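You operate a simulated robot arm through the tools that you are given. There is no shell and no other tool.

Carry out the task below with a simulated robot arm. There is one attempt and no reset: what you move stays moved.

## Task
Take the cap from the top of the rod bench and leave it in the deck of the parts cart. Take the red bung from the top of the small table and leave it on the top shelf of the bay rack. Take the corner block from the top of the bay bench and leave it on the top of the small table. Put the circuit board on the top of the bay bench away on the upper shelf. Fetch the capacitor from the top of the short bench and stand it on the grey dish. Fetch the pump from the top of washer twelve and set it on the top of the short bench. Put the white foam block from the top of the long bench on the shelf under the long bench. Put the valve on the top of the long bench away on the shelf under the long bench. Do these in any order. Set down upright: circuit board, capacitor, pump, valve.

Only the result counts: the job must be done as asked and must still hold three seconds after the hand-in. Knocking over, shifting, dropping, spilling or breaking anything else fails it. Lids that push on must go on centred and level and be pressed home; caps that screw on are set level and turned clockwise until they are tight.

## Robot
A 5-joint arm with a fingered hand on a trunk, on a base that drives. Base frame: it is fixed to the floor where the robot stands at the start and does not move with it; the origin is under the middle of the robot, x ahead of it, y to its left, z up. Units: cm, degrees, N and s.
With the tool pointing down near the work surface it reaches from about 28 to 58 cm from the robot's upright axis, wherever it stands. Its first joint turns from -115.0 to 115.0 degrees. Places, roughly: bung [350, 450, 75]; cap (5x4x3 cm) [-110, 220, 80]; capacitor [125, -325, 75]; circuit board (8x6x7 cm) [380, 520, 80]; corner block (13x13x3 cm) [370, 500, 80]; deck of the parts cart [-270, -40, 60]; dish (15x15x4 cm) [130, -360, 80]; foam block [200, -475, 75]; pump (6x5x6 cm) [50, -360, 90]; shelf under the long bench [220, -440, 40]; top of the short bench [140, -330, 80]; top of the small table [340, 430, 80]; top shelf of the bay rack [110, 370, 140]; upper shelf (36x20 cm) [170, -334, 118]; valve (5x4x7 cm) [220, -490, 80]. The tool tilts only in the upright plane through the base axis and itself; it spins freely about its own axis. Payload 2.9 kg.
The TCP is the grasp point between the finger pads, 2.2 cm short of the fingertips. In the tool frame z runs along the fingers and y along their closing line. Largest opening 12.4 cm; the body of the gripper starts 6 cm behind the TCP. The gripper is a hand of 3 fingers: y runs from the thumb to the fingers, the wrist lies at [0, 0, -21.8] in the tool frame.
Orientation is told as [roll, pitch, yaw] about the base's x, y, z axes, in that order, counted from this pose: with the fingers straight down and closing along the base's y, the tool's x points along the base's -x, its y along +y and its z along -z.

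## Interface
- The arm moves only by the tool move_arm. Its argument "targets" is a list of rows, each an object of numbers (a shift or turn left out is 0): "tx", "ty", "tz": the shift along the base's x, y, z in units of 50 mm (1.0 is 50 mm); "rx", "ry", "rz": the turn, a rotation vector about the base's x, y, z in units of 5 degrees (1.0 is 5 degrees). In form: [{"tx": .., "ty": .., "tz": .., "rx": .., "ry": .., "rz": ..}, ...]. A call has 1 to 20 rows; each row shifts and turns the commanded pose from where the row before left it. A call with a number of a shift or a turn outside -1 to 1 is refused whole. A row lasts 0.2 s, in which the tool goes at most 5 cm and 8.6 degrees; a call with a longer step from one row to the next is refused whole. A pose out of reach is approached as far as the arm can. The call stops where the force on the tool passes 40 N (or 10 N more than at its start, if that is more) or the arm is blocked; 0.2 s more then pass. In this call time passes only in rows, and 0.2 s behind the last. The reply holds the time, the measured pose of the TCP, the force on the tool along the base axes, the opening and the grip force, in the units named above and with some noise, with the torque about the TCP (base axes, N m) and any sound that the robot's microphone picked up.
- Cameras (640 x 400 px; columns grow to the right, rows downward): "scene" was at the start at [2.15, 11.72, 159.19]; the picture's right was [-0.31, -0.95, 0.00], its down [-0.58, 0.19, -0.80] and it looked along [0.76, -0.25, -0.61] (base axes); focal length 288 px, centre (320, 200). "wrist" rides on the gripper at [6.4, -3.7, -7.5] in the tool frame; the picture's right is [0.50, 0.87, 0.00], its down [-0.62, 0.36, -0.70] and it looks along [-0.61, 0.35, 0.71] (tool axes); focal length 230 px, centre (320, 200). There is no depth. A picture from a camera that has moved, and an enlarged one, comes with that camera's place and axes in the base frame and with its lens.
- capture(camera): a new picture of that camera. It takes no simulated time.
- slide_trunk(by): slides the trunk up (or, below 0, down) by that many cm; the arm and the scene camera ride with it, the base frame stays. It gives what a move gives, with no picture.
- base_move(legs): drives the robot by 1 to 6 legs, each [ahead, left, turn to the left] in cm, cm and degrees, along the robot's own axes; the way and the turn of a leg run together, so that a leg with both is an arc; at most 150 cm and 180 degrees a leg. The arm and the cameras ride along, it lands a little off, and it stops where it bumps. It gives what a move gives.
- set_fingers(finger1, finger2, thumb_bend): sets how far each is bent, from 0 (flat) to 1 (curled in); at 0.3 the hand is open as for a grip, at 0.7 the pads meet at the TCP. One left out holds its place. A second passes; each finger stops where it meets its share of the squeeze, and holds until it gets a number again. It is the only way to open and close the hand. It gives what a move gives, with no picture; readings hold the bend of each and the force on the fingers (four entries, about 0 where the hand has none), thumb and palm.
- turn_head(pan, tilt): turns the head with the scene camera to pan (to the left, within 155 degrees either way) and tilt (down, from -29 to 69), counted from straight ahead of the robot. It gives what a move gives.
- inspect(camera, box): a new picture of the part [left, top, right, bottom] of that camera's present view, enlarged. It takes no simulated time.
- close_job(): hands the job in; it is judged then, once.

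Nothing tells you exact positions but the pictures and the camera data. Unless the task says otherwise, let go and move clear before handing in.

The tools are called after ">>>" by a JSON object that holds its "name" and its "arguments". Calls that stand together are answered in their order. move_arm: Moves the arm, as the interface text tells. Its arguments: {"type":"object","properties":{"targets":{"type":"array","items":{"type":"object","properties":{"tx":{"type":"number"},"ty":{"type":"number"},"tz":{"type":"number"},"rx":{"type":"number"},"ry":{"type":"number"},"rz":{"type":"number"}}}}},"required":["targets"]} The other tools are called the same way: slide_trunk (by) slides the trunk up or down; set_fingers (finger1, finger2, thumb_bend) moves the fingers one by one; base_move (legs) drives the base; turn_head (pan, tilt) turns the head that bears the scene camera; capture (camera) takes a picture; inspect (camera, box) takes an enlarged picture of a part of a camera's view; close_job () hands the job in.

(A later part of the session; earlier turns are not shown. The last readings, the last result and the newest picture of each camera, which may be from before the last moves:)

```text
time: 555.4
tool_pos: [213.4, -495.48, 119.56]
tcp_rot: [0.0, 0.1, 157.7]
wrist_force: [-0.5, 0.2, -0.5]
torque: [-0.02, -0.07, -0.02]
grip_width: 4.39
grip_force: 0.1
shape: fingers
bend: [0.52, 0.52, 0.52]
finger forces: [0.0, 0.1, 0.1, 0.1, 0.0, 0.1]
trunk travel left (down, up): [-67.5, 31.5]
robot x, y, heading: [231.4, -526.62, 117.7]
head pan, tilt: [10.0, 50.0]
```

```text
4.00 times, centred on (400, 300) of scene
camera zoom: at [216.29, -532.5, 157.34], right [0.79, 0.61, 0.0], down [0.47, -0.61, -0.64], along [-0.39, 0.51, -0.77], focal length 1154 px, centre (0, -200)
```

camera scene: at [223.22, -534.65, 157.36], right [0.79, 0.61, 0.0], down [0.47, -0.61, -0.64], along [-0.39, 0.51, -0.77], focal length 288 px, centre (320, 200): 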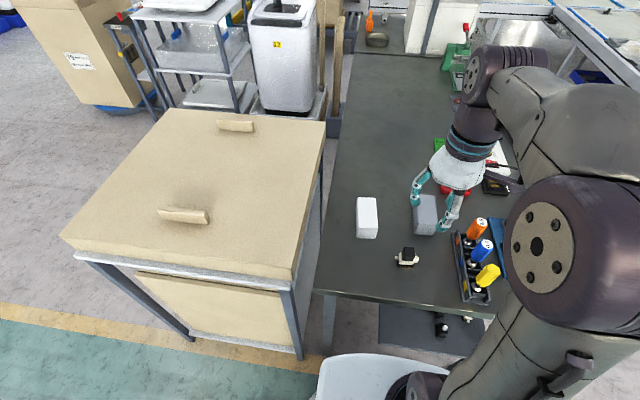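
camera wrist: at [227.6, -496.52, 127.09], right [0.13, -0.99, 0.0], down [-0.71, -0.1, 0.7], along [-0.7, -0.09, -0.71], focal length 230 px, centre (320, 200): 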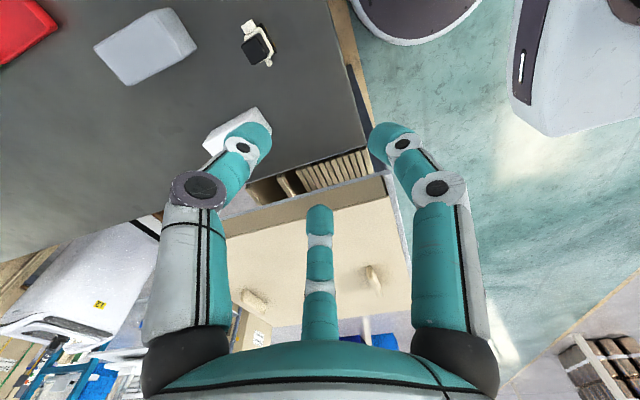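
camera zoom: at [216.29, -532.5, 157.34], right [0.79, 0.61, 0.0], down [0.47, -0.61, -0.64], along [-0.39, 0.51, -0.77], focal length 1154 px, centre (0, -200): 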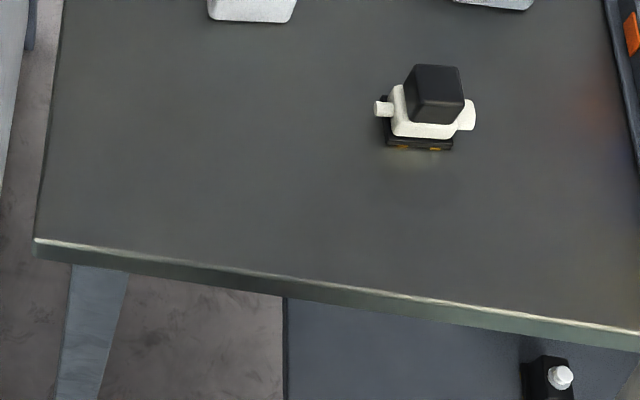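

Foam block centre is about (201.2, -481), 12.7 x 6.2 x 5 cm, long axis at 119°. I move over it with the thumb on its east long side and the two fingers on its west side.

>>> {"name": "move_arm", "arguments": {"targets": [{"tx": -0.34, "ty": 0.3425, "tz": -0.45, "rz": -0.975}, {"tx": -0.34, "ty": 0.3425, "tz": -0.45, "rz": -0.975}, {"tx": -0.34, "ty": 0.3425, "tz": -0.45, "rz": -0.975}, {"tx": -0.34, "ty": 0.3425, "tz": -0.45, "rz": -0.975}, {"tx": -0.34, "ty": 0.3425, "tz": -0.45, "rz": -0.975}, {"tx": -0.34, "ty": 0.3425, "tz": -0.45, "rz": -0.975}, {"tx": -0.34, "ty": 0.3425, "tz": -0.45, "rz": -0.975}, {"tx": -0.34, "ty": 0.3425, "tz": -0.45, "rz": -0.975}]}}

>>> {"name": "set_fingers", "arguments": {"finger1": 0.45, "finger2": 0.45, "thumb_bend": 0.35}}

>>> {"name": "capture", "arguments": {"camera": "wrist"}}

>>> {"name": "capture", "arguments": {"camera": "scene"}}

```text
time: 557.2
tool_pos: [199.92, -481.5, 101.56]
tcp_rot: [0.0, 0.1, 118.6]
wrist_force: [0.3, 0.4, 0.6]
torque: [-0.01, -0.03, -0.02]
grip_width: 4.39
grip_force: 0.1
shape: fingers
bend: [0.52, 0.52, 0.52]
finger forces: [0.1, 0.1, 0.0, 0.1, 0.1, 0.0]
trunk travel left (down, up): [-67.5, 31.5]
robot x, y, heading: [231.04, -526.11, 117.6]
head pan, tilt: [10.0, 50.0]
```

```text
time: 558.2
tool_pos: [199.92, -481.57, 101.6]
tcp_rot: [0.0, -0.1, 118.7]
wrist_force: [-0.6, 0.0, -0.4]
torque: [0.0, 0.03, -0.01]
grip_width: 7.68
grip_force: 0.1
shape: fingers
bend: [0.45, 0.45, 0.35]
finger forces: [0.0, 0.0, 0.0, 0.1, 0.0, 0.1]
trunk travel left (down, up): [-67.5, 31.5]
robot x, y, heading: [231.46, -526.74, 118.0]
head pan, tilt: [10.0, 50.0]
```

```text
taken
camera wrist: at [206.32, -485.37, 109.11], right [-0.52, -0.85, 0.0], down [-0.61, 0.37, 0.7], along [-0.6, 0.36, -0.71], focal length 230 px, centre (320, 200)
```

wrist: 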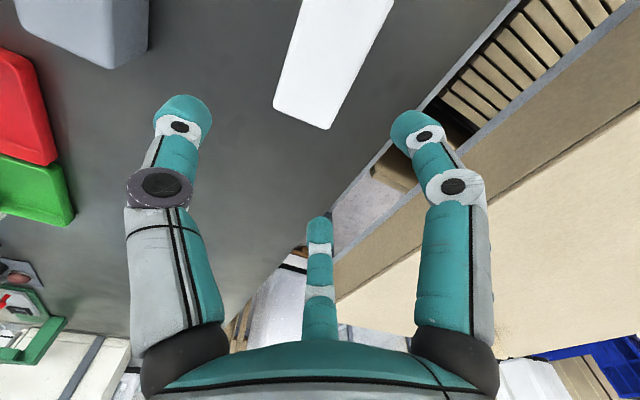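

```text
taken
camera scene: at [216.44, -532.54, 157.36], right [0.79, 0.61, 0.0], down [0.47, -0.61, -0.64], along [-0.39, 0.51, -0.77], focal length 288 px, centre (320, 200)
```

scene: 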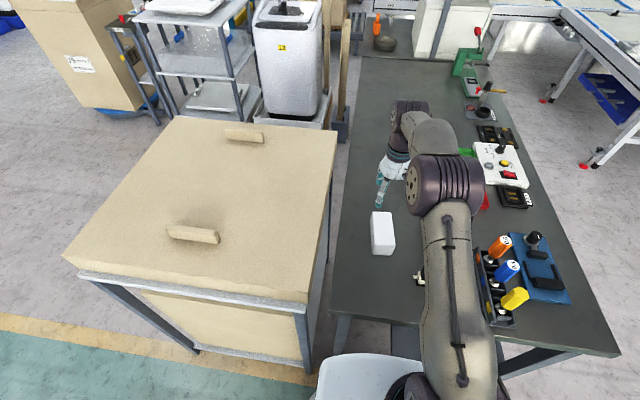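

>>> {"name": "move_arm", "arguments": {"targets": [{"tx": -0.03, "ty": -0.19, "tz": -0.6, "rz": 1}, {"tx": -0.03, "ty": -0.19, "tz": -0.7, "rz": 0.1}]}}

>>> {"name": "capture", "arguments": {"camera": "wrist"}}

```text
time: 558.8
tool_pos: [199.59, -483.67, 95.04]
tcp_rot: [0.0, -0.1, 124.2]
wrist_force: [0.5, -0.2, 0.3]
torque: [-0.02, -0.03, -0.01]
grip_width: 7.72
grip_force: 0.1
shape: fingers
bend: [0.45, 0.45, 0.35]
finger forces: [0.0, 0.1, 0.0, 0.0, 0.0, 0.0]
trunk travel left (down, up): [-67.5, 31.5]
robot x, y, heading: [231.14, -526.36, 117.4]
head pan, tilt: [10.0, 50.0]
```

```text
taken
camera wrist: at [206.22, -486.79, 102.55], right [-0.44, -0.9, 0.0], down [-0.64, 0.31, 0.7], along [-0.63, 0.31, -0.71], focal length 230 px, centre (320, 200)
```

wrist: 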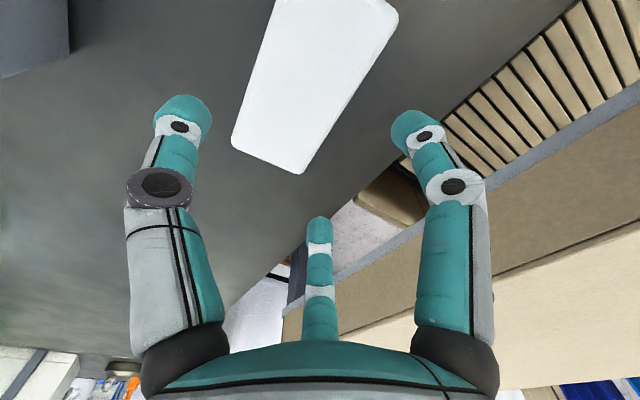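

>>> {"name": "move_arm", "arguments": {"targets": [{"tx": 0.26, "ty": -0.14}, {"tz": -0.7}, {"tz": -0.5}]}}

>>> {"name": "capture", "arguments": {"camera": "wrist"}}

```text
time: 559.6
tool_pos: [200.92, -484.46, 89.13]
tcp_rot: [0.1, -0.1, 124.2]
wrist_force: [1.0, 0.7, -0.6]
torque: [0.01, -0.01, 0.0]
grip_width: 7.71
grip_force: 0.1
shape: fingers
bend: [0.45, 0.45, 0.35]
finger forces: [0.0, 0.1, 0.0, 0.0, 0.1, 0.0]
trunk travel left (down, up): [-67.5, 31.5]
robot x, y, heading: [231.71, -526.82, 117.7]
head pan, tilt: [10.0, 50.0]
```

```text
taken
camera wrist: at [207.51, -487.59, 96.62], right [-0.44, -0.9, 0.0], down [-0.64, 0.31, 0.7], along [-0.63, 0.31, -0.71], focal length 230 px, centre (320, 200)
```

wrist: 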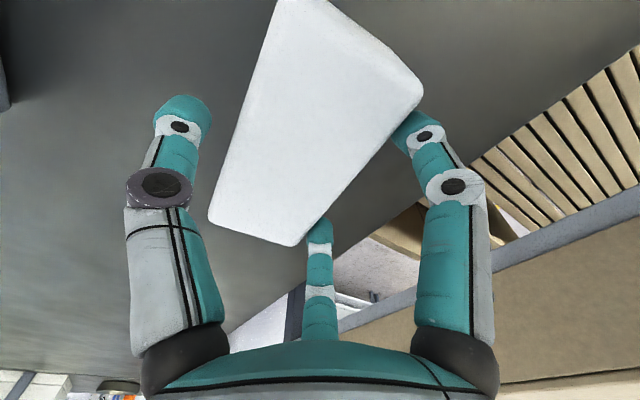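

>>> {"name": "set_fingers", "arguments": {"finger1": 0.41, "finger2": 0.41, "thumb_bend": 0.35}}

>>> {"name": "move_arm", "arguments": {"targets": [{"tz": -0.4}, {"tz": -0.2}]}}

>>> {"name": "capture", "arguments": {"camera": "wrist"}}

```text
time: 560.6
tool_pos: [200.82, -484.34, 89.15]
tcp_rot: [0.0, 0.1, 124.1]
wrist_force: [-0.6, -0.4, 0.4]
torque: [0.02, -0.03, -0.03]
grip_width: 8.24
grip_force: 0.0
shape: fingers
bend: [0.41, 0.41, 0.35]
finger forces: [0.0, 0.0, 0.0, 0.0, 0.0, 0.1]
trunk travel left (down, up): [-67.5, 31.5]
robot x, y, heading: [231.24, -526.45, 117.7]
head pan, tilt: [10.0, 50.0]
```

```text
time: 561.2
tool_pos: [200.85, -484.49, 86.19]
tcp_rot: [0.1, 0.1, 124.1]
wrist_force: [-0.1, 0.0, 0.3]
torque: [-0.03, 0.02, 0.0]
grip_width: 8.25
grip_force: 0.1
shape: fingers
bend: [0.41, 0.41, 0.35]
finger forces: [0.0, 0.0, 0.0, 0.0, 0.1, 0.0]
trunk travel left (down, up): [-67.5, 31.5]
robot x, y, heading: [231.48, -526.95, 117.5]
head pan, tilt: [10.0, 50.0]
```

```text
taken
camera wrist: at [207.57, -487.59, 93.65], right [-0.44, -0.9, 0.0], down [-0.64, 0.31, 0.7], along [-0.63, 0.31, -0.71], focal length 230 px, centre (320, 200)
```

wrist: 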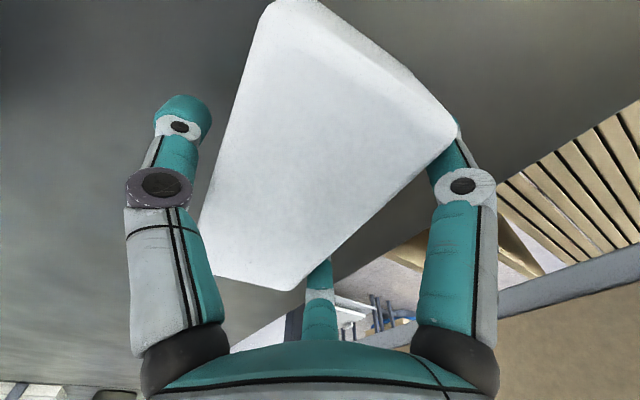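

>>> {"name": "set_fingers", "arguments": {"finger1": 0.65, "finger2": 0.65, "thumb_bend": 0.6}}

>>> {"name": "capture", "arguments": {"camera": "wrist"}}

```text
time: 562.2
tool_pos: [200.95, -484.45, 86.13]
tcp_rot: [-0.1, 0.0, 124.1]
wrist_force: [0.2, 0.2, 1.8]
torque: [-0.01, 0.01, 0.01]
grip_width: 6.15
grip_force: 22.4
shape: fingers
bend: [0.49, 0.49, 0.48]
finger forces: [11.2, 11.1, 0.0, 0.0, 22.6, 0.1]
trunk travel left (down, up): [-67.5, 31.5]
robot x, y, heading: [231.17, -526.47, 117.7]
head pan, tilt: [10.0, 50.0]
```

```text
taken
camera wrist: at [207.57, -487.6, 93.67], right [-0.44, -0.9, 0.0], down [-0.64, 0.31, 0.7], along [-0.63, 0.31, -0.71], focal length 230 px, centre (320, 200)
```

wrist: 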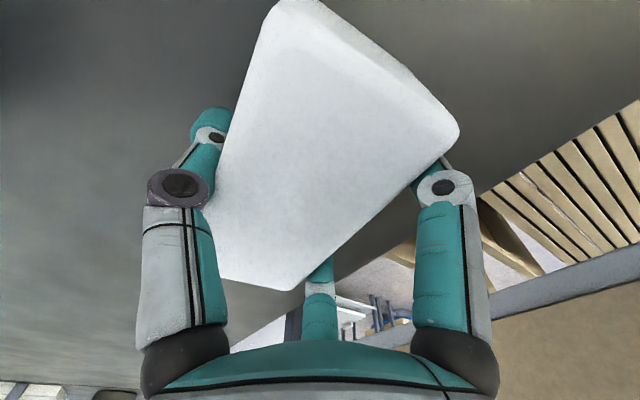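

Foam is gripped well. I lift it, tuck it in, back away from the bench and then lower the trunk for the under-bench shelf.

>>> {"name": "move_arm", "arguments": {"targets": [{"tz": 0.3}, {"tz": 0.8}, {"tz": 0.9}, {"tz": 0.9}, {"tz": 0.9}, {"tx": 0.7, "ty": -0.52, "tz": 0.3}, {"tx": 0.7, "ty": -0.52, "tz": 0.4}, {"tx": 0.7, "ty": -0.52, "tz": 0.4}, {"tx": 0.6, "ty": -0.5, "tz": 0.4}, {"tz": 0.8}]}}

>>> {"name": "base_move", "arguments": {"legs": [[-21, -15, 0]]}}

>>> {"name": "capture", "arguments": {"camera": "scene"}}

>>> {"name": "capture", "arguments": {"camera": "wrist"}}

```text
time: 564.4
tool_pos: [214.43, -494.56, 116.71]
tcp_rot: [0.0, 0.0, 124.1]
wrist_force: [0.2, -0.5, 0.9]
torque: [0.0, -0.01, -0.04]
grip_width: 6.1
grip_force: 21.9
shape: fingers
bend: [0.49, 0.49, 0.48]
finger forces: [11.1, 11.1, 0.0, 0.0, 22.2, 0.0]
trunk travel left (down, up): [-67.5, 31.5]
robot x, y, heading: [231.49, -526.37, 117.7]
head pan, tilt: [10.0, 50.0]
```

```text
time: 566.3
tool_pos: [237.61, -506.38, 116.69]
tcp_rot: [0.1, -0.1, 123.9]
wrist_force: [-0.2, 0.2, -1.0]
torque: [0.0, 0.06, -0.01]
grip_width: 6.1
grip_force: 22.2
shape: fingers
bend: [0.49, 0.49, 0.48]
finger forces: [11.2, 11.1, 0.0, 0.0, 22.3, 0.0]
trunk travel left (down, up): [-67.5, 31.5]
robot x, y, heading: [254.3, -538.25, 117.4]
head pan, tilt: [10.0, 50.0]
```

```text
taken
camera scene: at [239.45, -544.28, 157.36], right [0.79, 0.61, 0.0], down [0.47, -0.61, -0.64], along [-0.39, 0.51, -0.77], focal length 288 px, centre (320, 200)
```

scene: 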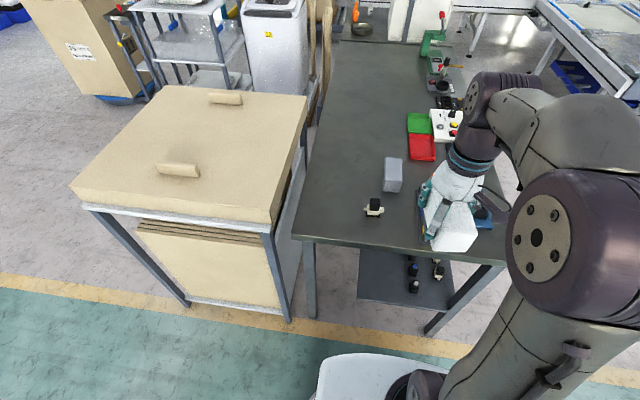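

```text
taken
camera wrist: at [244.22, -509.51, 124.07], right [-0.44, -0.9, 0.0], down [-0.64, 0.31, 0.7], along [-0.63, 0.31, -0.71], focal length 230 px, centre (320, 200)
```

wrist: 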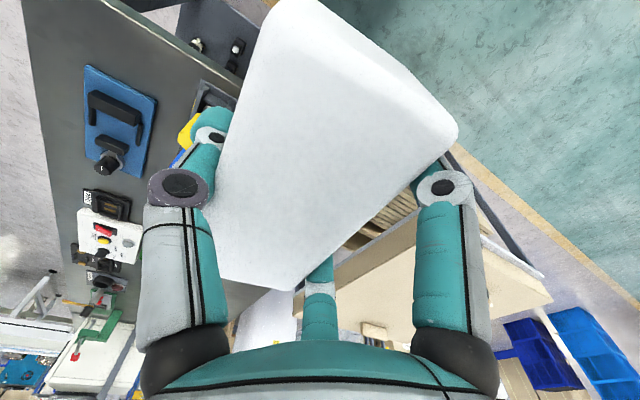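

>>> {"name": "base_move", "arguments": {"legs": [[-5, 0, 0]]}}

>>> {"name": "slide_trunk", "arguments": {"by": -66}}

>>> {"name": "turn_head", "arguments": {"pan": 10, "tilt": 25}}

>>> {"name": "capture", "arguments": {"camera": "scene"}}

>>> {"name": "capture", "arguments": {"camera": "wrist"}}

```text
time: 567.2
tool_pos: [239.85, -510.81, 116.64]
tcp_rot: [0.0, -0.1, 123.9]
wrist_force: [0.6, -0.2, -0.1]
torque: [0.03, 0.0, -0.02]
grip_width: 6.11
grip_force: 22.3
shape: fingers
bend: [0.49, 0.49, 0.48]
finger forces: [11.1, 11.3, 0.0, 0.0, 22.2, 0.1]
trunk travel left (down, up): [-67.5, 31.5]
robot x, y, heading: [256.49, -542.46, 117.4]
head pan, tilt: [10.0, 50.0]
```

```text
refused: -66 is not a number from -40 to 40
```

```text
time: 568.1
tool_pos: [239.67, -510.68, 116.48]
tcp_rot: [0.0, 0.0, 123.9]
wrist_force: [-0.7, 0.1, -0.5]
torque: [-0.05, 0.04, 0.0]
grip_width: 6.11
grip_force: 22.4
shape: fingers
bend: [0.49, 0.49, 0.48]
finger forces: [11.0, 11.1, 0.0, 0.0, 22.2, 0.1]
trunk travel left (down, up): [-67.5, 31.5]
robot x, y, heading: [256.37, -542.63, 117.7]
head pan, tilt: [10.0, 25.0]
```

```text
taken
camera scene: at [240.72, -547.42, 161.1], right [0.79, 0.61, 0.0], down [0.26, -0.34, -0.91], along [-0.55, 0.72, -0.42], focal length 288 px, centre (320, 200)
```

scene: 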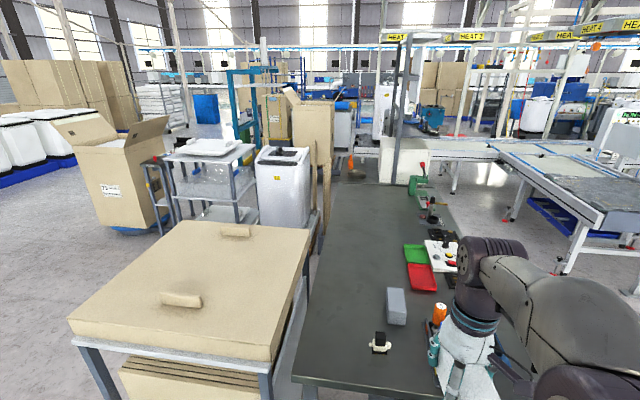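

```text
taken
camera wrist: at [246.43, -513.85, 124.05], right [-0.44, -0.9, 0.0], down [-0.64, 0.31, 0.7], along [-0.63, 0.31, -0.71], focal length 230 px, centre (320, 200)
```

wrist: 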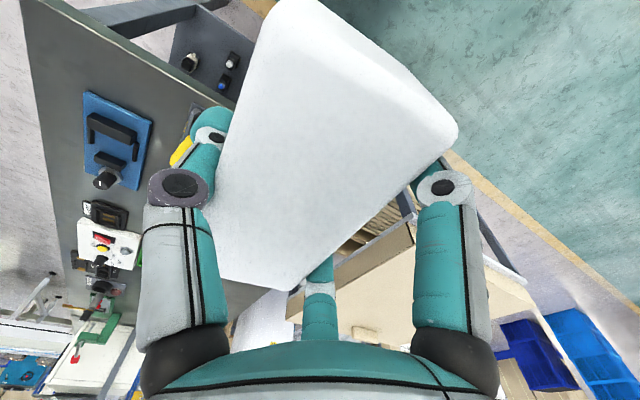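

>>> {"name": "slide_trunk", "arguments": {"by": -33}}

>>> {"name": "capture", "arguments": {"camera": "wrist"}}

>>> {"name": "turn_head", "arguments": {"pan": -5, "tilt": 40}}

>>> {"name": "capture", "arguments": {"camera": "scene"}}

```text
time: 571.4
tool_pos: [239.96, -510.71, 83.62]
tcp_rot: [-0.1, 0.1, 123.8]
wrist_force: [0.6, -0.1, -0.7]
torque: [-0.01, -0.01, 0.0]
grip_width: 6.1
grip_force: 22.0
shape: fingers
bend: [0.49, 0.49, 0.48]
finger forces: [11.1, 11.1, 0.0, 0.1, 22.3, 0.1]
trunk travel left (down, up): [-34.5, 64.5]
robot x, y, heading: [256.62, -542.39, 117.6]
head pan, tilt: [10.0, 25.0]
```

```text
taken
camera wrist: at [246.45, -513.87, 91.06], right [-0.44, -0.9, 0.0], down [-0.64, 0.31, 0.7], along [-0.63, 0.31, -0.71], focal length 230 px, centre (320, 200)
```

wrist: 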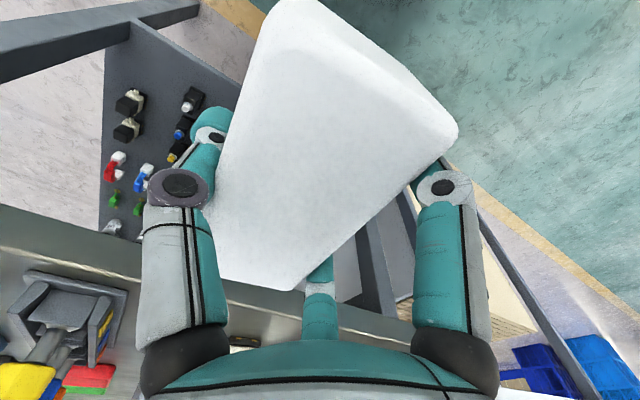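

```text
time: 572.1
tool_pos: [239.69, -510.69, 83.67]
tcp_rot: [-0.1, -0.1, 123.9]
wrist_force: [-0.4, 0.1, -0.4]
torque: [0.01, 0.0, 0.01]
grip_width: 6.11
grip_force: 22.1
shape: fingers
bend: [0.49, 0.49, 0.48]
finger forces: [11.1, 11.2, 0.0, 0.0, 22.3, 0.0]
trunk travel left (down, up): [-34.5, 64.5]
robot x, y, heading: [256.67, -542.65, 117.4]
head pan, tilt: [-5.0, 40.0]
```

```text
taken
camera scene: at [243.08, -546.89, 125.78], right [0.92, 0.38, 0.0], down [0.25, -0.59, -0.77], along [-0.29, 0.71, -0.64], focal length 288 px, centre (320, 200)
```

scene: 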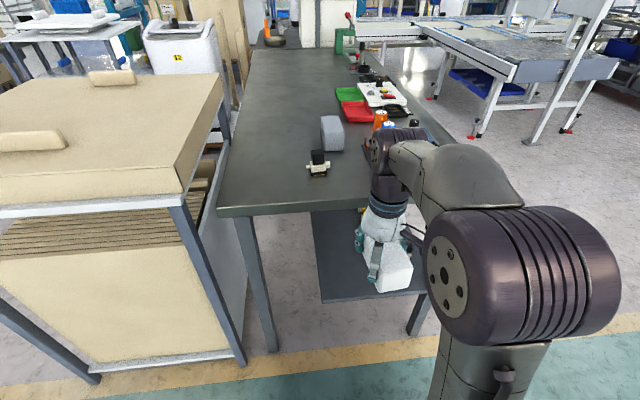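

>>> {"name": "slide_trunk", "arguments": {"by": -33}}

>>> {"name": "capture", "arguments": {"camera": "wrist"}}

>>> {"name": "turn_head", "arguments": {"pan": 10, "tilt": 30}}

>>> {"name": "capture", "arguments": {"camera": "scene"}}

```text
time: 575.4
tool_pos: [239.86, -510.74, 50.66]
tcp_rot: [0.0, 0.0, 123.9]
wrist_force: [0.1, -0.5, -0.3]
torque: [0.04, -0.02, 0.02]
grip_width: 6.11
grip_force: 22.3
shape: fingers
bend: [0.49, 0.49, 0.48]
finger forces: [11.1, 11.2, 0.0, 0.0, 22.3, 0.1]
trunk travel left (down, up): [-1.5, 97.5]
robot x, y, heading: [256.68, -542.85, 117.2]
head pan, tilt: [-5.0, 40.0]
```

```text
taken
camera wrist: at [246.45, -513.87, 58.06], right [-0.44, -0.9, 0.0], down [-0.64, 0.31, 0.7], along [-0.63, 0.31, -0.71], focal length 230 px, centre (320, 200)
```

wrist: 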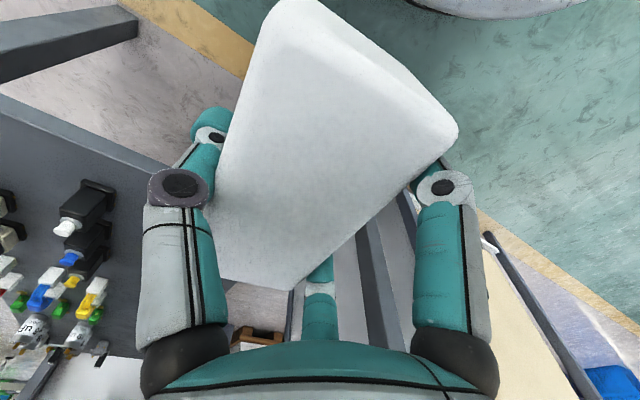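

```text
time: 576.1
tool_pos: [239.78, -510.65, 50.58]
tcp_rot: [-0.1, 0.0, 123.9]
wrist_force: [-0.7, -0.4, 0.6]
torque: [-0.03, 0.0, 0.05]
grip_width: 6.1
grip_force: 22.3
shape: fingers
bend: [0.49, 0.49, 0.48]
finger forces: [11.1, 11.2, 0.1, 0.0, 22.4, 0.0]
trunk travel left (down, up): [-1.5, 97.5]
robot x, y, heading: [256.6, -542.47, 117.3]
head pan, tilt: [10.0, 30.0]
```

```text
taken
camera scene: at [240.85, -547.57, 94.3], right [0.79, 0.61, 0.0], down [0.3, -0.4, -0.87], along [-0.53, 0.69, -0.5], focal length 288 px, centre (320, 200)
```

scene: 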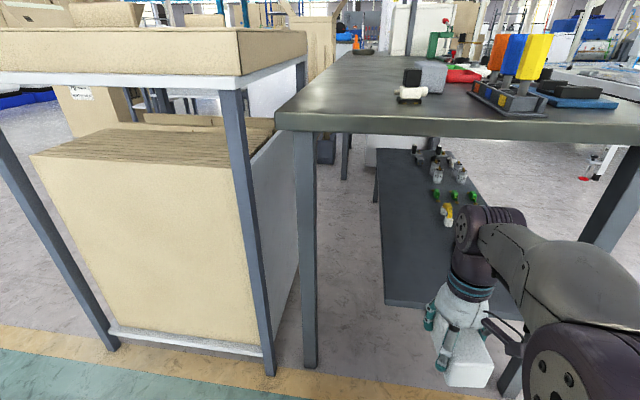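

>>> {"name": "base_move", "arguments": {"legs": [[12, 0, 0]]}}

>>> {"name": "capture", "arguments": {"camera": "scene"}}

>>> {"name": "capture", "arguments": {"camera": "wrist"}}

```text
time: 577.4
tool_pos: [234.2, -500.16, 50.59]
tcp_rot: [0.0, 0.0, 124.0]
wrist_force: [0.7, 0.3, 0.5]
torque: [0.03, 0.01, -0.02]
grip_width: 6.1
grip_force: 22.6
shape: fingers
bend: [0.49, 0.49, 0.48]
finger forces: [11.0, 11.2, 0.0, 0.0, 22.3, 0.0]
trunk travel left (down, up): [-1.5, 97.5]
robot x, y, heading: [250.94, -532.22, 117.5]
head pan, tilt: [10.0, 30.0]
```

```text
taken
camera scene: at [235.3, -536.91, 94.31], right [0.79, 0.61, 0.0], down [0.3, -0.4, -0.87], along [-0.53, 0.69, -0.5], focal length 288 px, centre (320, 200)
```

scene: 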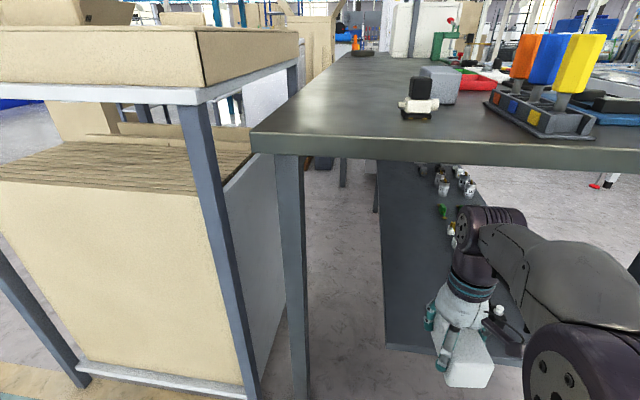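

```text
taken
camera wrist: at [240.88, -503.21, 58.06], right [-0.44, -0.9, 0.0], down [-0.64, 0.31, 0.7], along [-0.63, 0.31, -0.71], focal length 230 px, centre (320, 200)
```

wrist: 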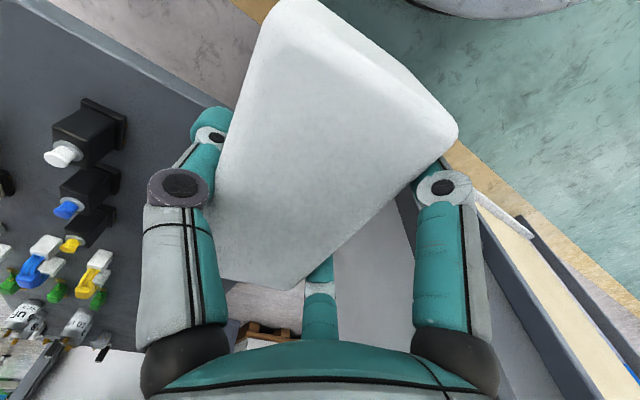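

>>> {"name": "move_arm", "arguments": {"targets": [{"tz": -0.4}, {"tz": -0.35}, {"tx": -0.49, "ty": 0.47}, {"tx": -0.49, "ty": 0.47}]}}

>>> {"name": "capture", "arguments": {"camera": "scene"}}

>>> {"name": "capture", "arguments": {"camera": "wrist"}}

```text
time: 578.4
tool_pos: [229.11, -495.23, 46.67]
tcp_rot: [0.0, 0.0, 123.9]
wrist_force: [-0.4, -0.1, -0.5]
torque: [0.05, 0.0, -0.01]
grip_width: 6.12
grip_force: 22.2
shape: fingers
bend: [0.49, 0.49, 0.48]
finger forces: [11.2, 11.2, 0.1, 0.0, 22.4, 0.1]
trunk travel left (down, up): [-1.5, 97.5]
robot x, y, heading: [250.72, -531.98, 117.5]
head pan, tilt: [10.0, 30.0]
```

```text
taken
camera scene: at [235.3, -536.92, 94.31], right [0.79, 0.61, 0.0], down [0.3, -0.4, -0.87], along [-0.53, 0.69, -0.5], focal length 288 px, centre (320, 200)
```

scene: 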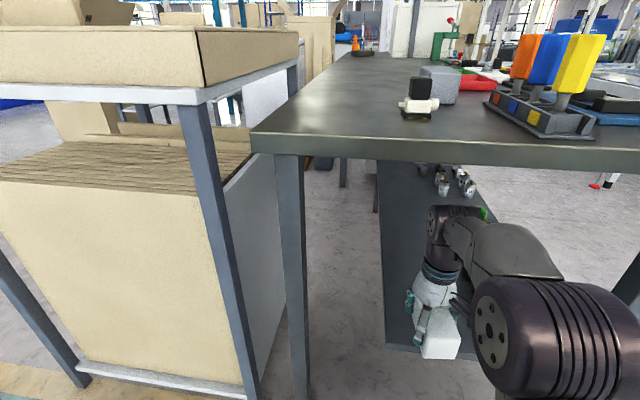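

```text
taken
camera wrist: at [235.91, -498.37, 54.19], right [-0.44, -0.9, 0.0], down [-0.64, 0.31, 0.7], along [-0.63, 0.31, -0.71], focal length 230 px, centre (320, 200)
```

wrist: 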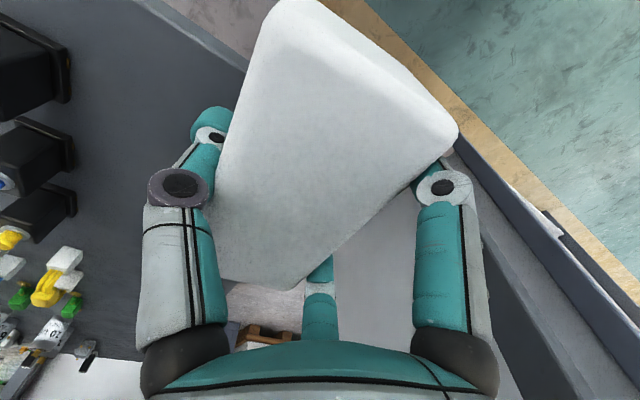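

>>> {"name": "move_arm", "arguments": {"targets": [{"tx": -0.42, "ty": 0.44}, {"tx": -0.42, "ty": 0.44}]}}

>>> {"name": "capture", "arguments": {"camera": "scene"}}

>>> {"name": "capture", "arguments": {"camera": "wrist"}}

```text
time: 579.0
tool_pos: [224.95, -490.96, 46.84]
tcp_rot: [-0.1, 0.0, 124.0]
wrist_force: [0.0, -0.6, -0.5]
torque: [0.05, 0.01, -0.01]
grip_width: 6.11
grip_force: 22.3
shape: fingers
bend: [0.49, 0.49, 0.48]
finger forces: [11.2, 11.2, 0.1, 0.1, 22.3, 0.0]
trunk travel left (down, up): [-1.5, 97.5]
robot x, y, heading: [250.94, -532.25, 117.7]
head pan, tilt: [10.0, 30.0]
```

```text
taken
camera scene: at [235.3, -536.92, 94.31], right [0.79, 0.61, 0.0], down [0.3, -0.4, -0.87], along [-0.53, 0.69, -0.5], focal length 288 px, centre (320, 200)
```

scene: 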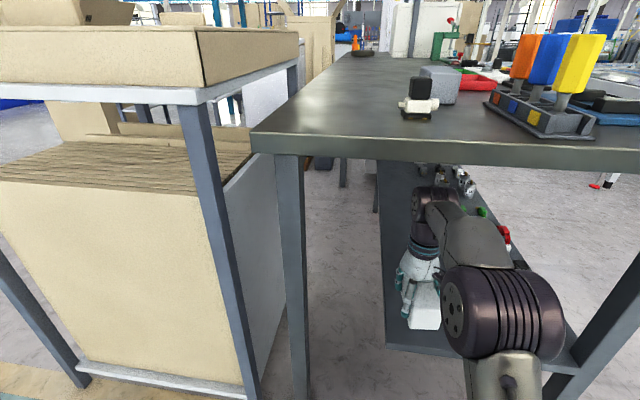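

```text
taken
camera wrist: at [231.61, -494.17, 54.29], right [-0.44, -0.9, 0.0], down [-0.64, 0.31, 0.7], along [-0.63, 0.31, -0.71], focal length 230 px, centre (320, 200)
```

wrist: 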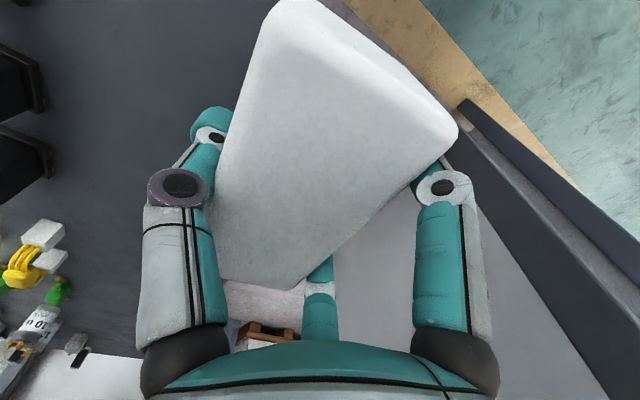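

>>> {"name": "inspect", "arguments": {"camera": "scene", "box": [360, 230, 520, 370]}}

```text
2.86 times, centred on (440, 300) of scene
camera zoom: at [235.3, -536.92, 94.31], right [0.79, 0.61, 0.0], down [0.3, -0.4, -0.87], along [-0.53, 0.69, -0.5], focal length 824 px, centre (-23, -86)
```

zoom: 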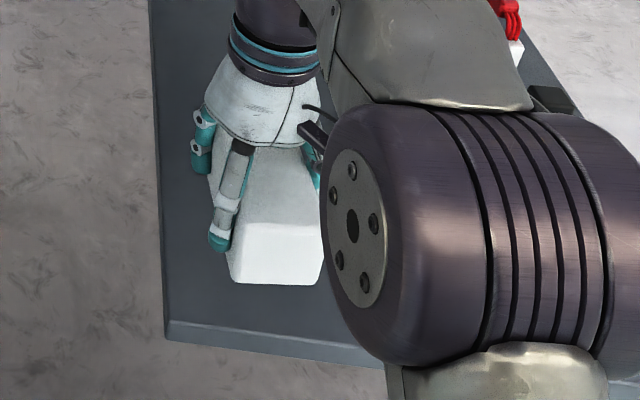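

>>> {"name": "move_arm", "arguments": {"targets": [{"tz": -0.25}]}}

>>> {"name": "move_arm", "arguments": {"targets": [{"tz": -0.14}]}}

>>> {"name": "move_arm", "arguments": {"targets": [{"tz": -0.1}]}}

```text
time: 579.4
tool_pos: [225.11, -490.93, 45.61]
tcp_rot: [0.1, 0.0, 123.9]
wrist_force: [-0.4, -0.2, -0.7]
torque: [0.02, 0.01, -0.01]
grip_width: 6.1
grip_force: 21.9
shape: fingers
bend: [0.49, 0.49, 0.48]
finger forces: [11.0, 11.2, 0.0, 0.0, 22.3, 0.1]
trunk travel left (down, up): [-1.5, 97.5]
robot x, y, heading: [251.03, -532.44, 117.7]
head pan, tilt: [10.0, 30.0]
```

```text
time: 579.8
tool_pos: [225.2, -490.92, 44.89]
tcp_rot: [0.0, 0.0, 123.9]
wrist_force: [0.1, -0.1, -0.1]
torque: [-0.02, -0.02, -0.01]
grip_width: 6.12
grip_force: 22.3
shape: fingers
bend: [0.49, 0.49, 0.48]
finger forces: [11.0, 11.2, 0.1, 0.0, 22.2, 0.0]
trunk travel left (down, up): [-1.5, 97.5]
robot x, y, heading: [250.65, -532.09, 117.6]
head pan, tilt: [10.0, 30.0]
```

```text
time: 580.2
tool_pos: [225.07, -490.88, 44.38]
tcp_rot: [-0.1, -0.1, 123.8]
wrist_force: [-0.1, 0.3, 0.1]
torque: [0.03, -0.01, -0.03]
grip_width: 6.12
grip_force: 22.3
shape: fingers
bend: [0.49, 0.49, 0.48]
finger forces: [11.0, 11.2, 0.1, 0.0, 22.3, 0.0]
trunk travel left (down, up): [-1.5, 97.5]
robot x, y, heading: [251.04, -531.83, 117.5]
head pan, tilt: [10.0, 30.0]
```

>>> {"name": "move_arm", "arguments": {"targets": [{"tz": -0.14}]}}

>>> {"name": "move_arm", "arguments": {"targets": [{"tz": -0.1}]}}

>>> {"name": "inspect", "arguments": {"camera": "scene", "box": [360, 230, 520, 370]}}

```text
time: 580.6
tool_pos: [225.19, -490.97, 43.65]
tcp_rot: [0.1, 0.0, 123.9]
wrist_force: [-0.6, -0.3, 0.4]
torque: [0.0, -0.01, 0.02]
grip_width: 6.12
grip_force: 23.2
shape: fingers
bend: [0.49, 0.49, 0.48]
finger forces: [11.2, 11.2, 0.1, 0.1, 22.4, 0.0]
trunk travel left (down, up): [-1.5, 97.5]
robot x, y, heading: [250.92, -532.07, 117.7]
head pan, tilt: [10.0, 30.0]
```

```text
time: 581.0
tool_pos: [225.04, -490.88, 43.25]
tcp_rot: [0.0, 0.0, 124.0]
wrist_force: [-0.5, 0.7, 0.3]
torque: [-0.01, 0.0, 0.01]
grip_width: 6.1
grip_force: 22.6
shape: fingers
bend: [0.49, 0.49, 0.48]
finger forces: [11.2, 11.2, 0.0, 0.1, 22.5, 0.0]
trunk travel left (down, up): [-1.5, 97.5]
robot x, y, heading: [250.93, -531.95, 117.5]
head pan, tilt: [10.0, 30.0]
```

```text
2.86 times, centred on (440, 300) of scene
camera zoom: at [235.29, -536.91, 94.31], right [0.79, 0.61, 0.0], down [0.3, -0.4, -0.87], along [-0.53, 0.69, -0.5], focal length 824 px, centre (-23, -86)
```

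zoom: 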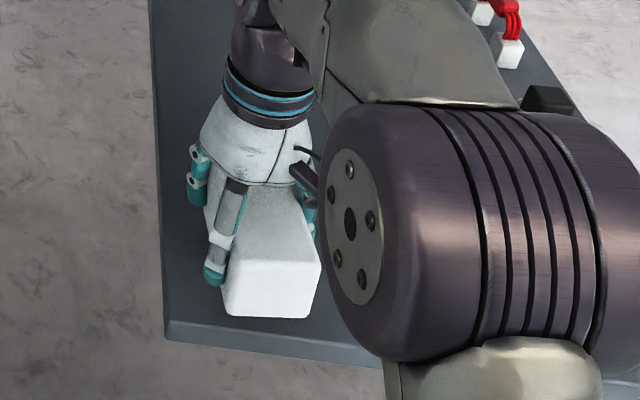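

>>> {"name": "move_arm", "arguments": {"targets": [{"tx": -0.2, "ty": 0.4}, {"tz": -0.1}]}}

>>> {"name": "move_arm", "arguments": {"targets": [{"tz": -0.1}]}}

>>> {"name": "move_arm", "arguments": {"targets": [{"tz": -0.1}]}}

>>> {"name": "inspect", "arguments": {"camera": "scene", "box": [360, 230, 520, 370]}}

```text
time: 581.6
tool_pos: [224.1, -489.02, 42.65]
tcp_rot: [0.0, -0.1, 123.9]
wrist_force: [0.2, 0.3, -0.5]
torque: [-0.02, 0.01, 0.01]
grip_width: 6.1
grip_force: 22.5
shape: fingers
bend: [0.49, 0.49, 0.48]
finger forces: [11.2, 11.2, 0.1, 0.1, 22.4, 0.0]
trunk travel left (down, up): [-1.5, 97.5]
robot x, y, heading: [251.3, -531.96, 117.9]
head pan, tilt: [10.0, 30.0]
```

```text
time: 582.0
tool_pos: [224.13, -489.02, 42.15]
tcp_rot: [-0.1, -0.1, 123.9]
wrist_force: [-0.7, 0.2, -0.6]
torque: [0.02, 0.02, -0.03]
grip_width: 6.09
grip_force: 22.4
shape: fingers
bend: [0.49, 0.49, 0.48]
finger forces: [11.2, 11.1, 0.0, 0.0, 22.4, 0.0]
trunk travel left (down, up): [-1.5, 97.5]
robot x, y, heading: [250.81, -532.04, 117.5]
head pan, tilt: [10.0, 30.0]
```

```text
time: 582.4
tool_pos: [224.05, -488.95, 41.65]
tcp_rot: [0.0, 0.0, 123.9]
wrist_force: [0.2, -0.6, -0.8]
torque: [0.0, -0.01, 0.03]
grip_width: 6.11
grip_force: 22.5
shape: fingers
bend: [0.49, 0.49, 0.48]
finger forces: [11.3, 11.2, 0.0, 0.1, 22.5, 0.0]
trunk travel left (down, up): [-1.5, 97.5]
robot x, y, heading: [251.2, -531.85, 117.3]
head pan, tilt: [10.0, 30.0]
```

```text
2.86 times, centred on (440, 300) of scene
camera zoom: at [235.29, -536.91, 94.31], right [0.79, 0.61, 0.0], down [0.3, -0.4, -0.87], along [-0.53, 0.69, -0.5], focal length 824 px, centre (-23, -86)
```

zoom: 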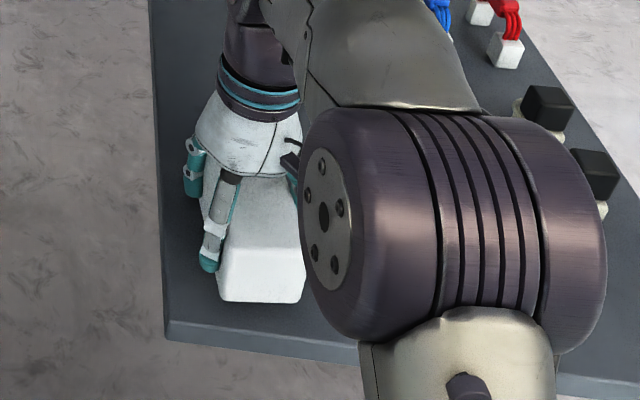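

>>> {"name": "move_arm", "arguments": {"targets": [{"tz": -0.12}]}}

>>> {"name": "move_arm", "arguments": {"targets": [{"tz": -0.1}]}}

>>> {"name": "move_arm", "arguments": {"targets": [{"tz": -0.1}]}}

>>> {"name": "capture", "arguments": {"camera": "wrist"}}

```text
time: 582.8
tool_pos: [224.14, -488.83, 41.02]
tcp_rot: [0.0, 0.0, 123.8]
wrist_force: [-0.3, -0.8, 0.2]
torque: [0.0, 0.03, 0.02]
grip_width: 6.12
grip_force: 22.7
shape: fingers
bend: [0.49, 0.49, 0.48]
finger forces: [11.2, 11.2, 0.0, 0.0, 22.4, 0.0]
trunk travel left (down, up): [-1.5, 97.5]
robot x, y, heading: [250.9, -531.62, 117.2]
head pan, tilt: [10.0, 30.0]
```

```text
time: 583.2
tool_pos: [224.14, -488.99, 40.58]
tcp_rot: [0.0, 0.0, 123.9]
wrist_force: [0.4, -0.6, -1.1]
torque: [0.0, 0.03, 0.0]
grip_width: 6.12
grip_force: 22.2
shape: fingers
bend: [0.49, 0.49, 0.48]
finger forces: [11.2, 11.2, 0.0, 0.0, 22.4, 0.0]
trunk travel left (down, up): [-1.5, 97.5]
robot x, y, heading: [250.97, -532.07, 117.5]
head pan, tilt: [10.0, 30.0]
```

```text
time: 583.6
tool_pos: [224.18, -488.99, 40.1]
tcp_rot: [0.0, -0.1, 123.9]
wrist_force: [-0.5, 1.2, 9.0]
torque: [-0.11, 0.11, 0.01]
grip_width: 6.11
grip_force: 23.3
shape: fingers
bend: [0.49, 0.49, 0.48]
finger forces: [12.0, 11.2, 0.1, 0.0, 23.4, 0.1]
trunk travel left (down, up): [-1.5, 97.5]
robot x, y, heading: [250.68, -532.14, 117.5]
head pan, tilt: [10.0, 30.0]
```

```text
taken
camera wrist: at [230.86, -492.17, 47.6], right [-0.44, -0.9, 0.0], down [-0.64, 0.31, 0.7], along [-0.63, 0.31, -0.71], focal length 230 px, centre (320, 200)
```

wrist: 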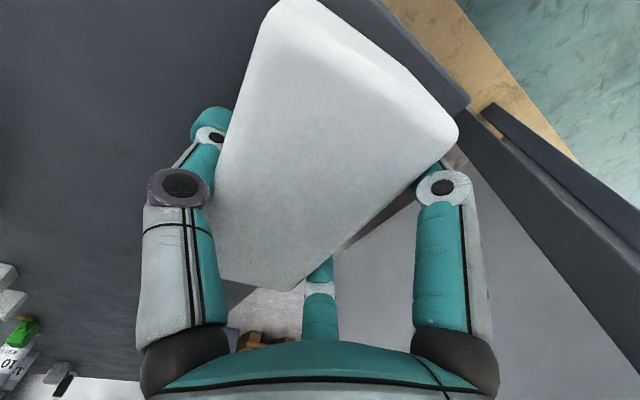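

Contact: the foam rests on the lower shelf. I open the hand and back it out, first up, then outward.

>>> {"name": "set_fingers", "arguments": {"finger1": 0.42, "finger2": 0.42, "thumb_bend": 0.4}}

>>> {"name": "capture", "arguments": {"camera": "wrist"}}

>>> {"name": "move_arm", "arguments": {"targets": [{"tz": 0.3}, {"tz": 0.6}, {"tz": 0.6}]}}

>>> {"name": "capture", "arguments": {"camera": "wrist"}}

```text
time: 584.6
tool_pos: [224.21, -489.02, 40.01]
tcp_rot: [0.0, 0.0, 124.0]
wrist_force: [-0.2, 0.0, -0.1]
torque: [0.0, -0.02, -0.01]
grip_width: 7.41
grip_force: 0.0
shape: fingers
bend: [0.42, 0.42, 0.4]
finger forces: [0.1, 0.0, 0.0, 0.0, 0.0, 0.0]
trunk travel left (down, up): [-1.5, 97.5]
robot x, y, heading: [250.94, -532.13, 117.3]
head pan, tilt: [10.0, 30.0]
```

```text
taken
camera wrist: at [230.85, -492.16, 47.5], right [-0.44, -0.9, 0.0], down [-0.64, 0.31, 0.7], along [-0.63, 0.31, -0.71], focal length 230 px, centre (320, 200)
```

wrist: 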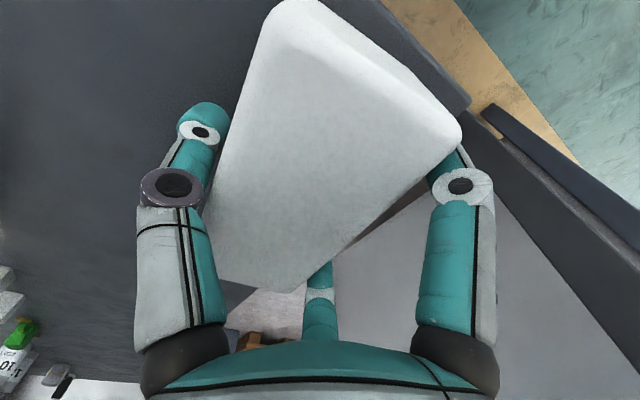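

```text
time: 585.4
tool_pos: [224.17, -489.09, 47.59]
tcp_rot: [0.0, 0.1, 124.0]
wrist_force: [-0.2, -0.9, 0.8]
torque: [0.0, 0.0, 0.01]
grip_width: 7.4
grip_force: 0.1
shape: fingers
bend: [0.42, 0.42, 0.4]
finger forces: [0.0, 0.1, 0.1, 0.0, 0.0, 0.0]
trunk travel left (down, up): [-1.5, 97.5]
robot x, y, heading: [251.24, -532.24, 117.4]
head pan, tilt: [10.0, 30.0]
```

```text
taken
camera wrist: at [230.79, -492.33, 55.09], right [-0.44, -0.9, 0.0], down [-0.64, 0.31, 0.7], along [-0.63, 0.31, -0.71], focal length 230 px, centre (320, 200)
```

wrist: 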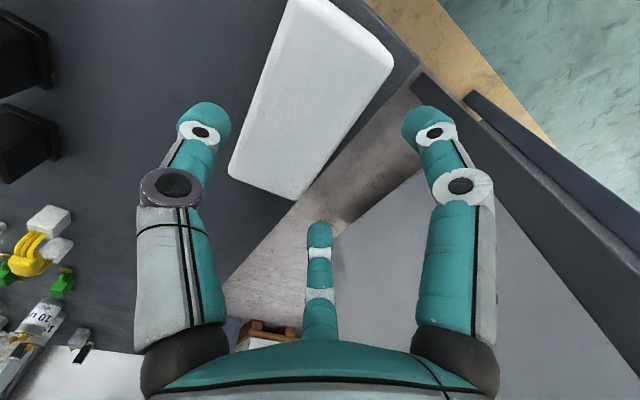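

The foam lies safely on the lower shelf. I withdraw the arm, back off, and raise the trunk to fetch the valve.

>>> {"name": "move_arm", "arguments": {"targets": [{"tx": 0.46, "ty": -0.55}, {"tx": 0.46, "ty": -0.55}, {"tx": 0.46, "ty": -0.55}, {"tx": 0.46, "ty": -0.55}]}}

>>> {"name": "base_move", "arguments": {"legs": [[-13, 0, 0]]}}

>>> {"name": "slide_trunk", "arguments": {"by": 36}}

>>> {"name": "slide_trunk", "arguments": {"by": 30}}

>>> {"name": "turn_head", "arguments": {"pan": 10, "tilt": 45}}

>>> {"name": "capture", "arguments": {"camera": "scene"}}

```text
time: 586.4
tool_pos: [233.29, -500.12, 47.73]
tcp_rot: [0.0, 0.0, 124.0]
wrist_force: [-0.5, 0.0, -0.3]
torque: [-0.01, 0.0, 0.02]
grip_width: 7.4
grip_force: 0.1
shape: fingers
bend: [0.42, 0.42, 0.4]
finger forces: [0.0, 0.1, 0.0, 0.0, 0.0, 0.0]
trunk travel left (down, up): [-1.5, 97.5]
robot x, y, heading: [251.2, -532.21, 117.3]
head pan, tilt: [10.0, 30.0]
```

```text
time: 587.7
tool_pos: [239.16, -511.35, 47.63]
tcp_rot: [0.0, -0.1, 124.0]
wrist_force: [-0.1, 0.1, -0.1]
torque: [0.0, -0.04, -0.03]
grip_width: 7.41
grip_force: 0.0
shape: fingers
bend: [0.42, 0.42, 0.4]
finger forces: [0.0, 0.0, 0.0, 0.0, 0.0, 0.0]
trunk travel left (down, up): [-1.5, 97.5]
robot x, y, heading: [256.8, -543.54, 117.4]
head pan, tilt: [10.0, 30.0]
```

```text
time: 591.2
tool_pos: [239.12, -511.53, 83.69]
tcp_rot: [0.0, 0.1, 124.1]
wrist_force: [0.1, -0.3, 0.2]
torque: [-0.02, -0.02, 0.01]
grip_width: 7.41
grip_force: 0.2
shape: fingers
bend: [0.42, 0.42, 0.4]
finger forces: [0.0, 0.0, 0.1, 0.1, 0.1, 0.1]
trunk travel left (down, up): [-37.5, 61.5]
robot x, y, heading: [257.25, -543.25, 117.6]
head pan, tilt: [10.0, 30.0]
```

```text
time: 594.2
tool_pos: [239.22, -511.52, 113.73]
tcp_rot: [0.0, 0.0, 124.2]
wrist_force: [-0.3, -0.2, 0.3]
torque: [0.04, 0.03, -0.03]
grip_width: 7.42
grip_force: 0.1
shape: fingers
bend: [0.42, 0.42, 0.4]
finger forces: [0.1, 0.1, 0.1, 0.1, 0.0, 0.1]
trunk travel left (down, up): [-67.5, 31.5]
robot x, y, heading: [257.18, -543.55, 117.5]
head pan, tilt: [10.0, 30.0]
```

```text
time: 594.9
tool_pos: [239.29, -511.5, 113.6]
tcp_rot: [-0.1, 0.1, 124.1]
wrist_force: [-0.3, 0.0, 0.4]
torque: [0.0, -0.01, -0.02]
grip_width: 7.42
grip_force: 0.1
shape: fingers
bend: [0.42, 0.42, 0.4]
finger forces: [0.0, 0.0, 0.0, 0.1, 0.0, 0.0]
trunk travel left (down, up): [-67.5, 31.5]
robot x, y, heading: [257.16, -543.31, 117.7]
head pan, tilt: [10.0, 45.0]
```

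```text
taken
camera scene: at [241.84, -549.15, 158.05], right [0.79, 0.61, 0.0], down [0.43, -0.56, -0.71], along [-0.43, 0.56, -0.71], focal length 288 px, centre (320, 200)
```

scene: 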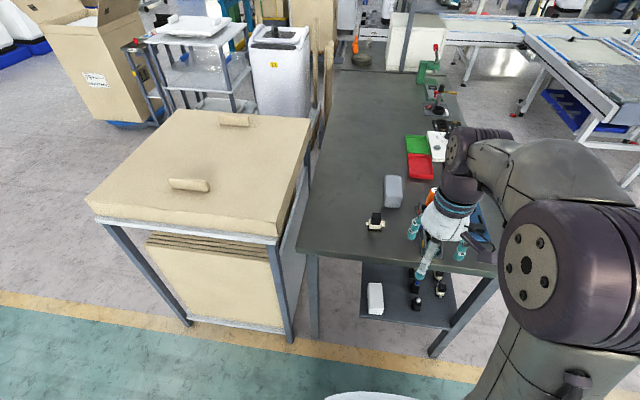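

>>> {"name": "base_move", "arguments": {"legs": [[19, 9.5, 0]]}}

>>> {"name": "move_arm", "arguments": {"targets": [{"tx": -0.35, "ty": 0.7}, {"tx": -0.3, "ty": 0.6}]}}

>>> {"name": "capture", "arguments": {"camera": "wrist"}}

>>> {"name": "inspect", "arguments": {"camera": "scene", "box": [320, 190, 480, 290]}}

```text
time: 596.6
tool_pos: [221.78, -498.95, 113.7]
tcp_rot: [0.0, 0.0, 124.3]
wrist_force: [0.0, 0.8, -0.1]
torque: [-0.01, -0.02, 0.03]
grip_width: 7.43
grip_force: 0.0
shape: fingers
bend: [0.42, 0.42, 0.4]
finger forces: [0.0, 0.0, 0.0, 0.0, 0.0, 0.0]
trunk travel left (down, up): [-67.5, 31.5]
robot x, y, heading: [239.84, -530.62, 117.9]
head pan, tilt: [10.0, 45.0]
```

```text
time: 597.2
tool_pos: [218.4, -492.4, 113.4]
tcp_rot: [-0.1, 0.0, 124.3]
wrist_force: [1.0, 0.4, 0.7]
torque: [-0.02, -0.01, 0.01]
grip_width: 7.42
grip_force: 0.0
shape: fingers
bend: [0.42, 0.42, 0.4]
finger forces: [0.0, 0.1, 0.0, 0.0, 0.0, 0.0]
trunk travel left (down, up): [-67.5, 31.5]
robot x, y, heading: [239.29, -530.93, 117.7]
head pan, tilt: [10.0, 45.0]
```

```text
taken
camera wrist: at [225.09, -495.42, 120.92], right [-0.43, -0.9, 0.0], down [-0.64, 0.31, 0.7], along [-0.63, 0.3, -0.71], focal length 230 px, centre (320, 200)
```

wrist: 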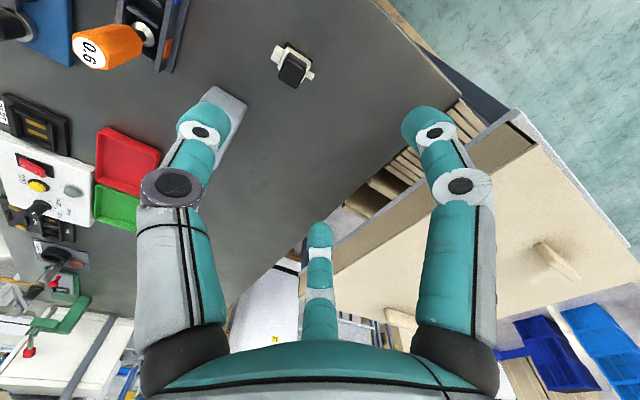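

```text
4.00 times, centred on (400, 240) of scene
camera zoom: at [224.45, -536.52, 158.05], right [0.79, 0.61, 0.0], down [0.43, -0.56, -0.71], along [-0.43, 0.56, -0.71], focal length 1154 px, centre (0, 40)
```

zoom: 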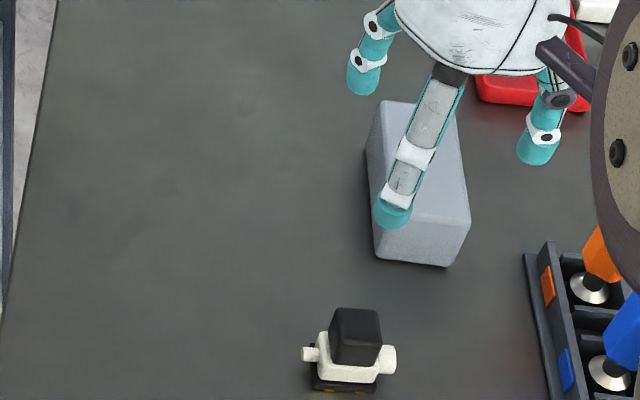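

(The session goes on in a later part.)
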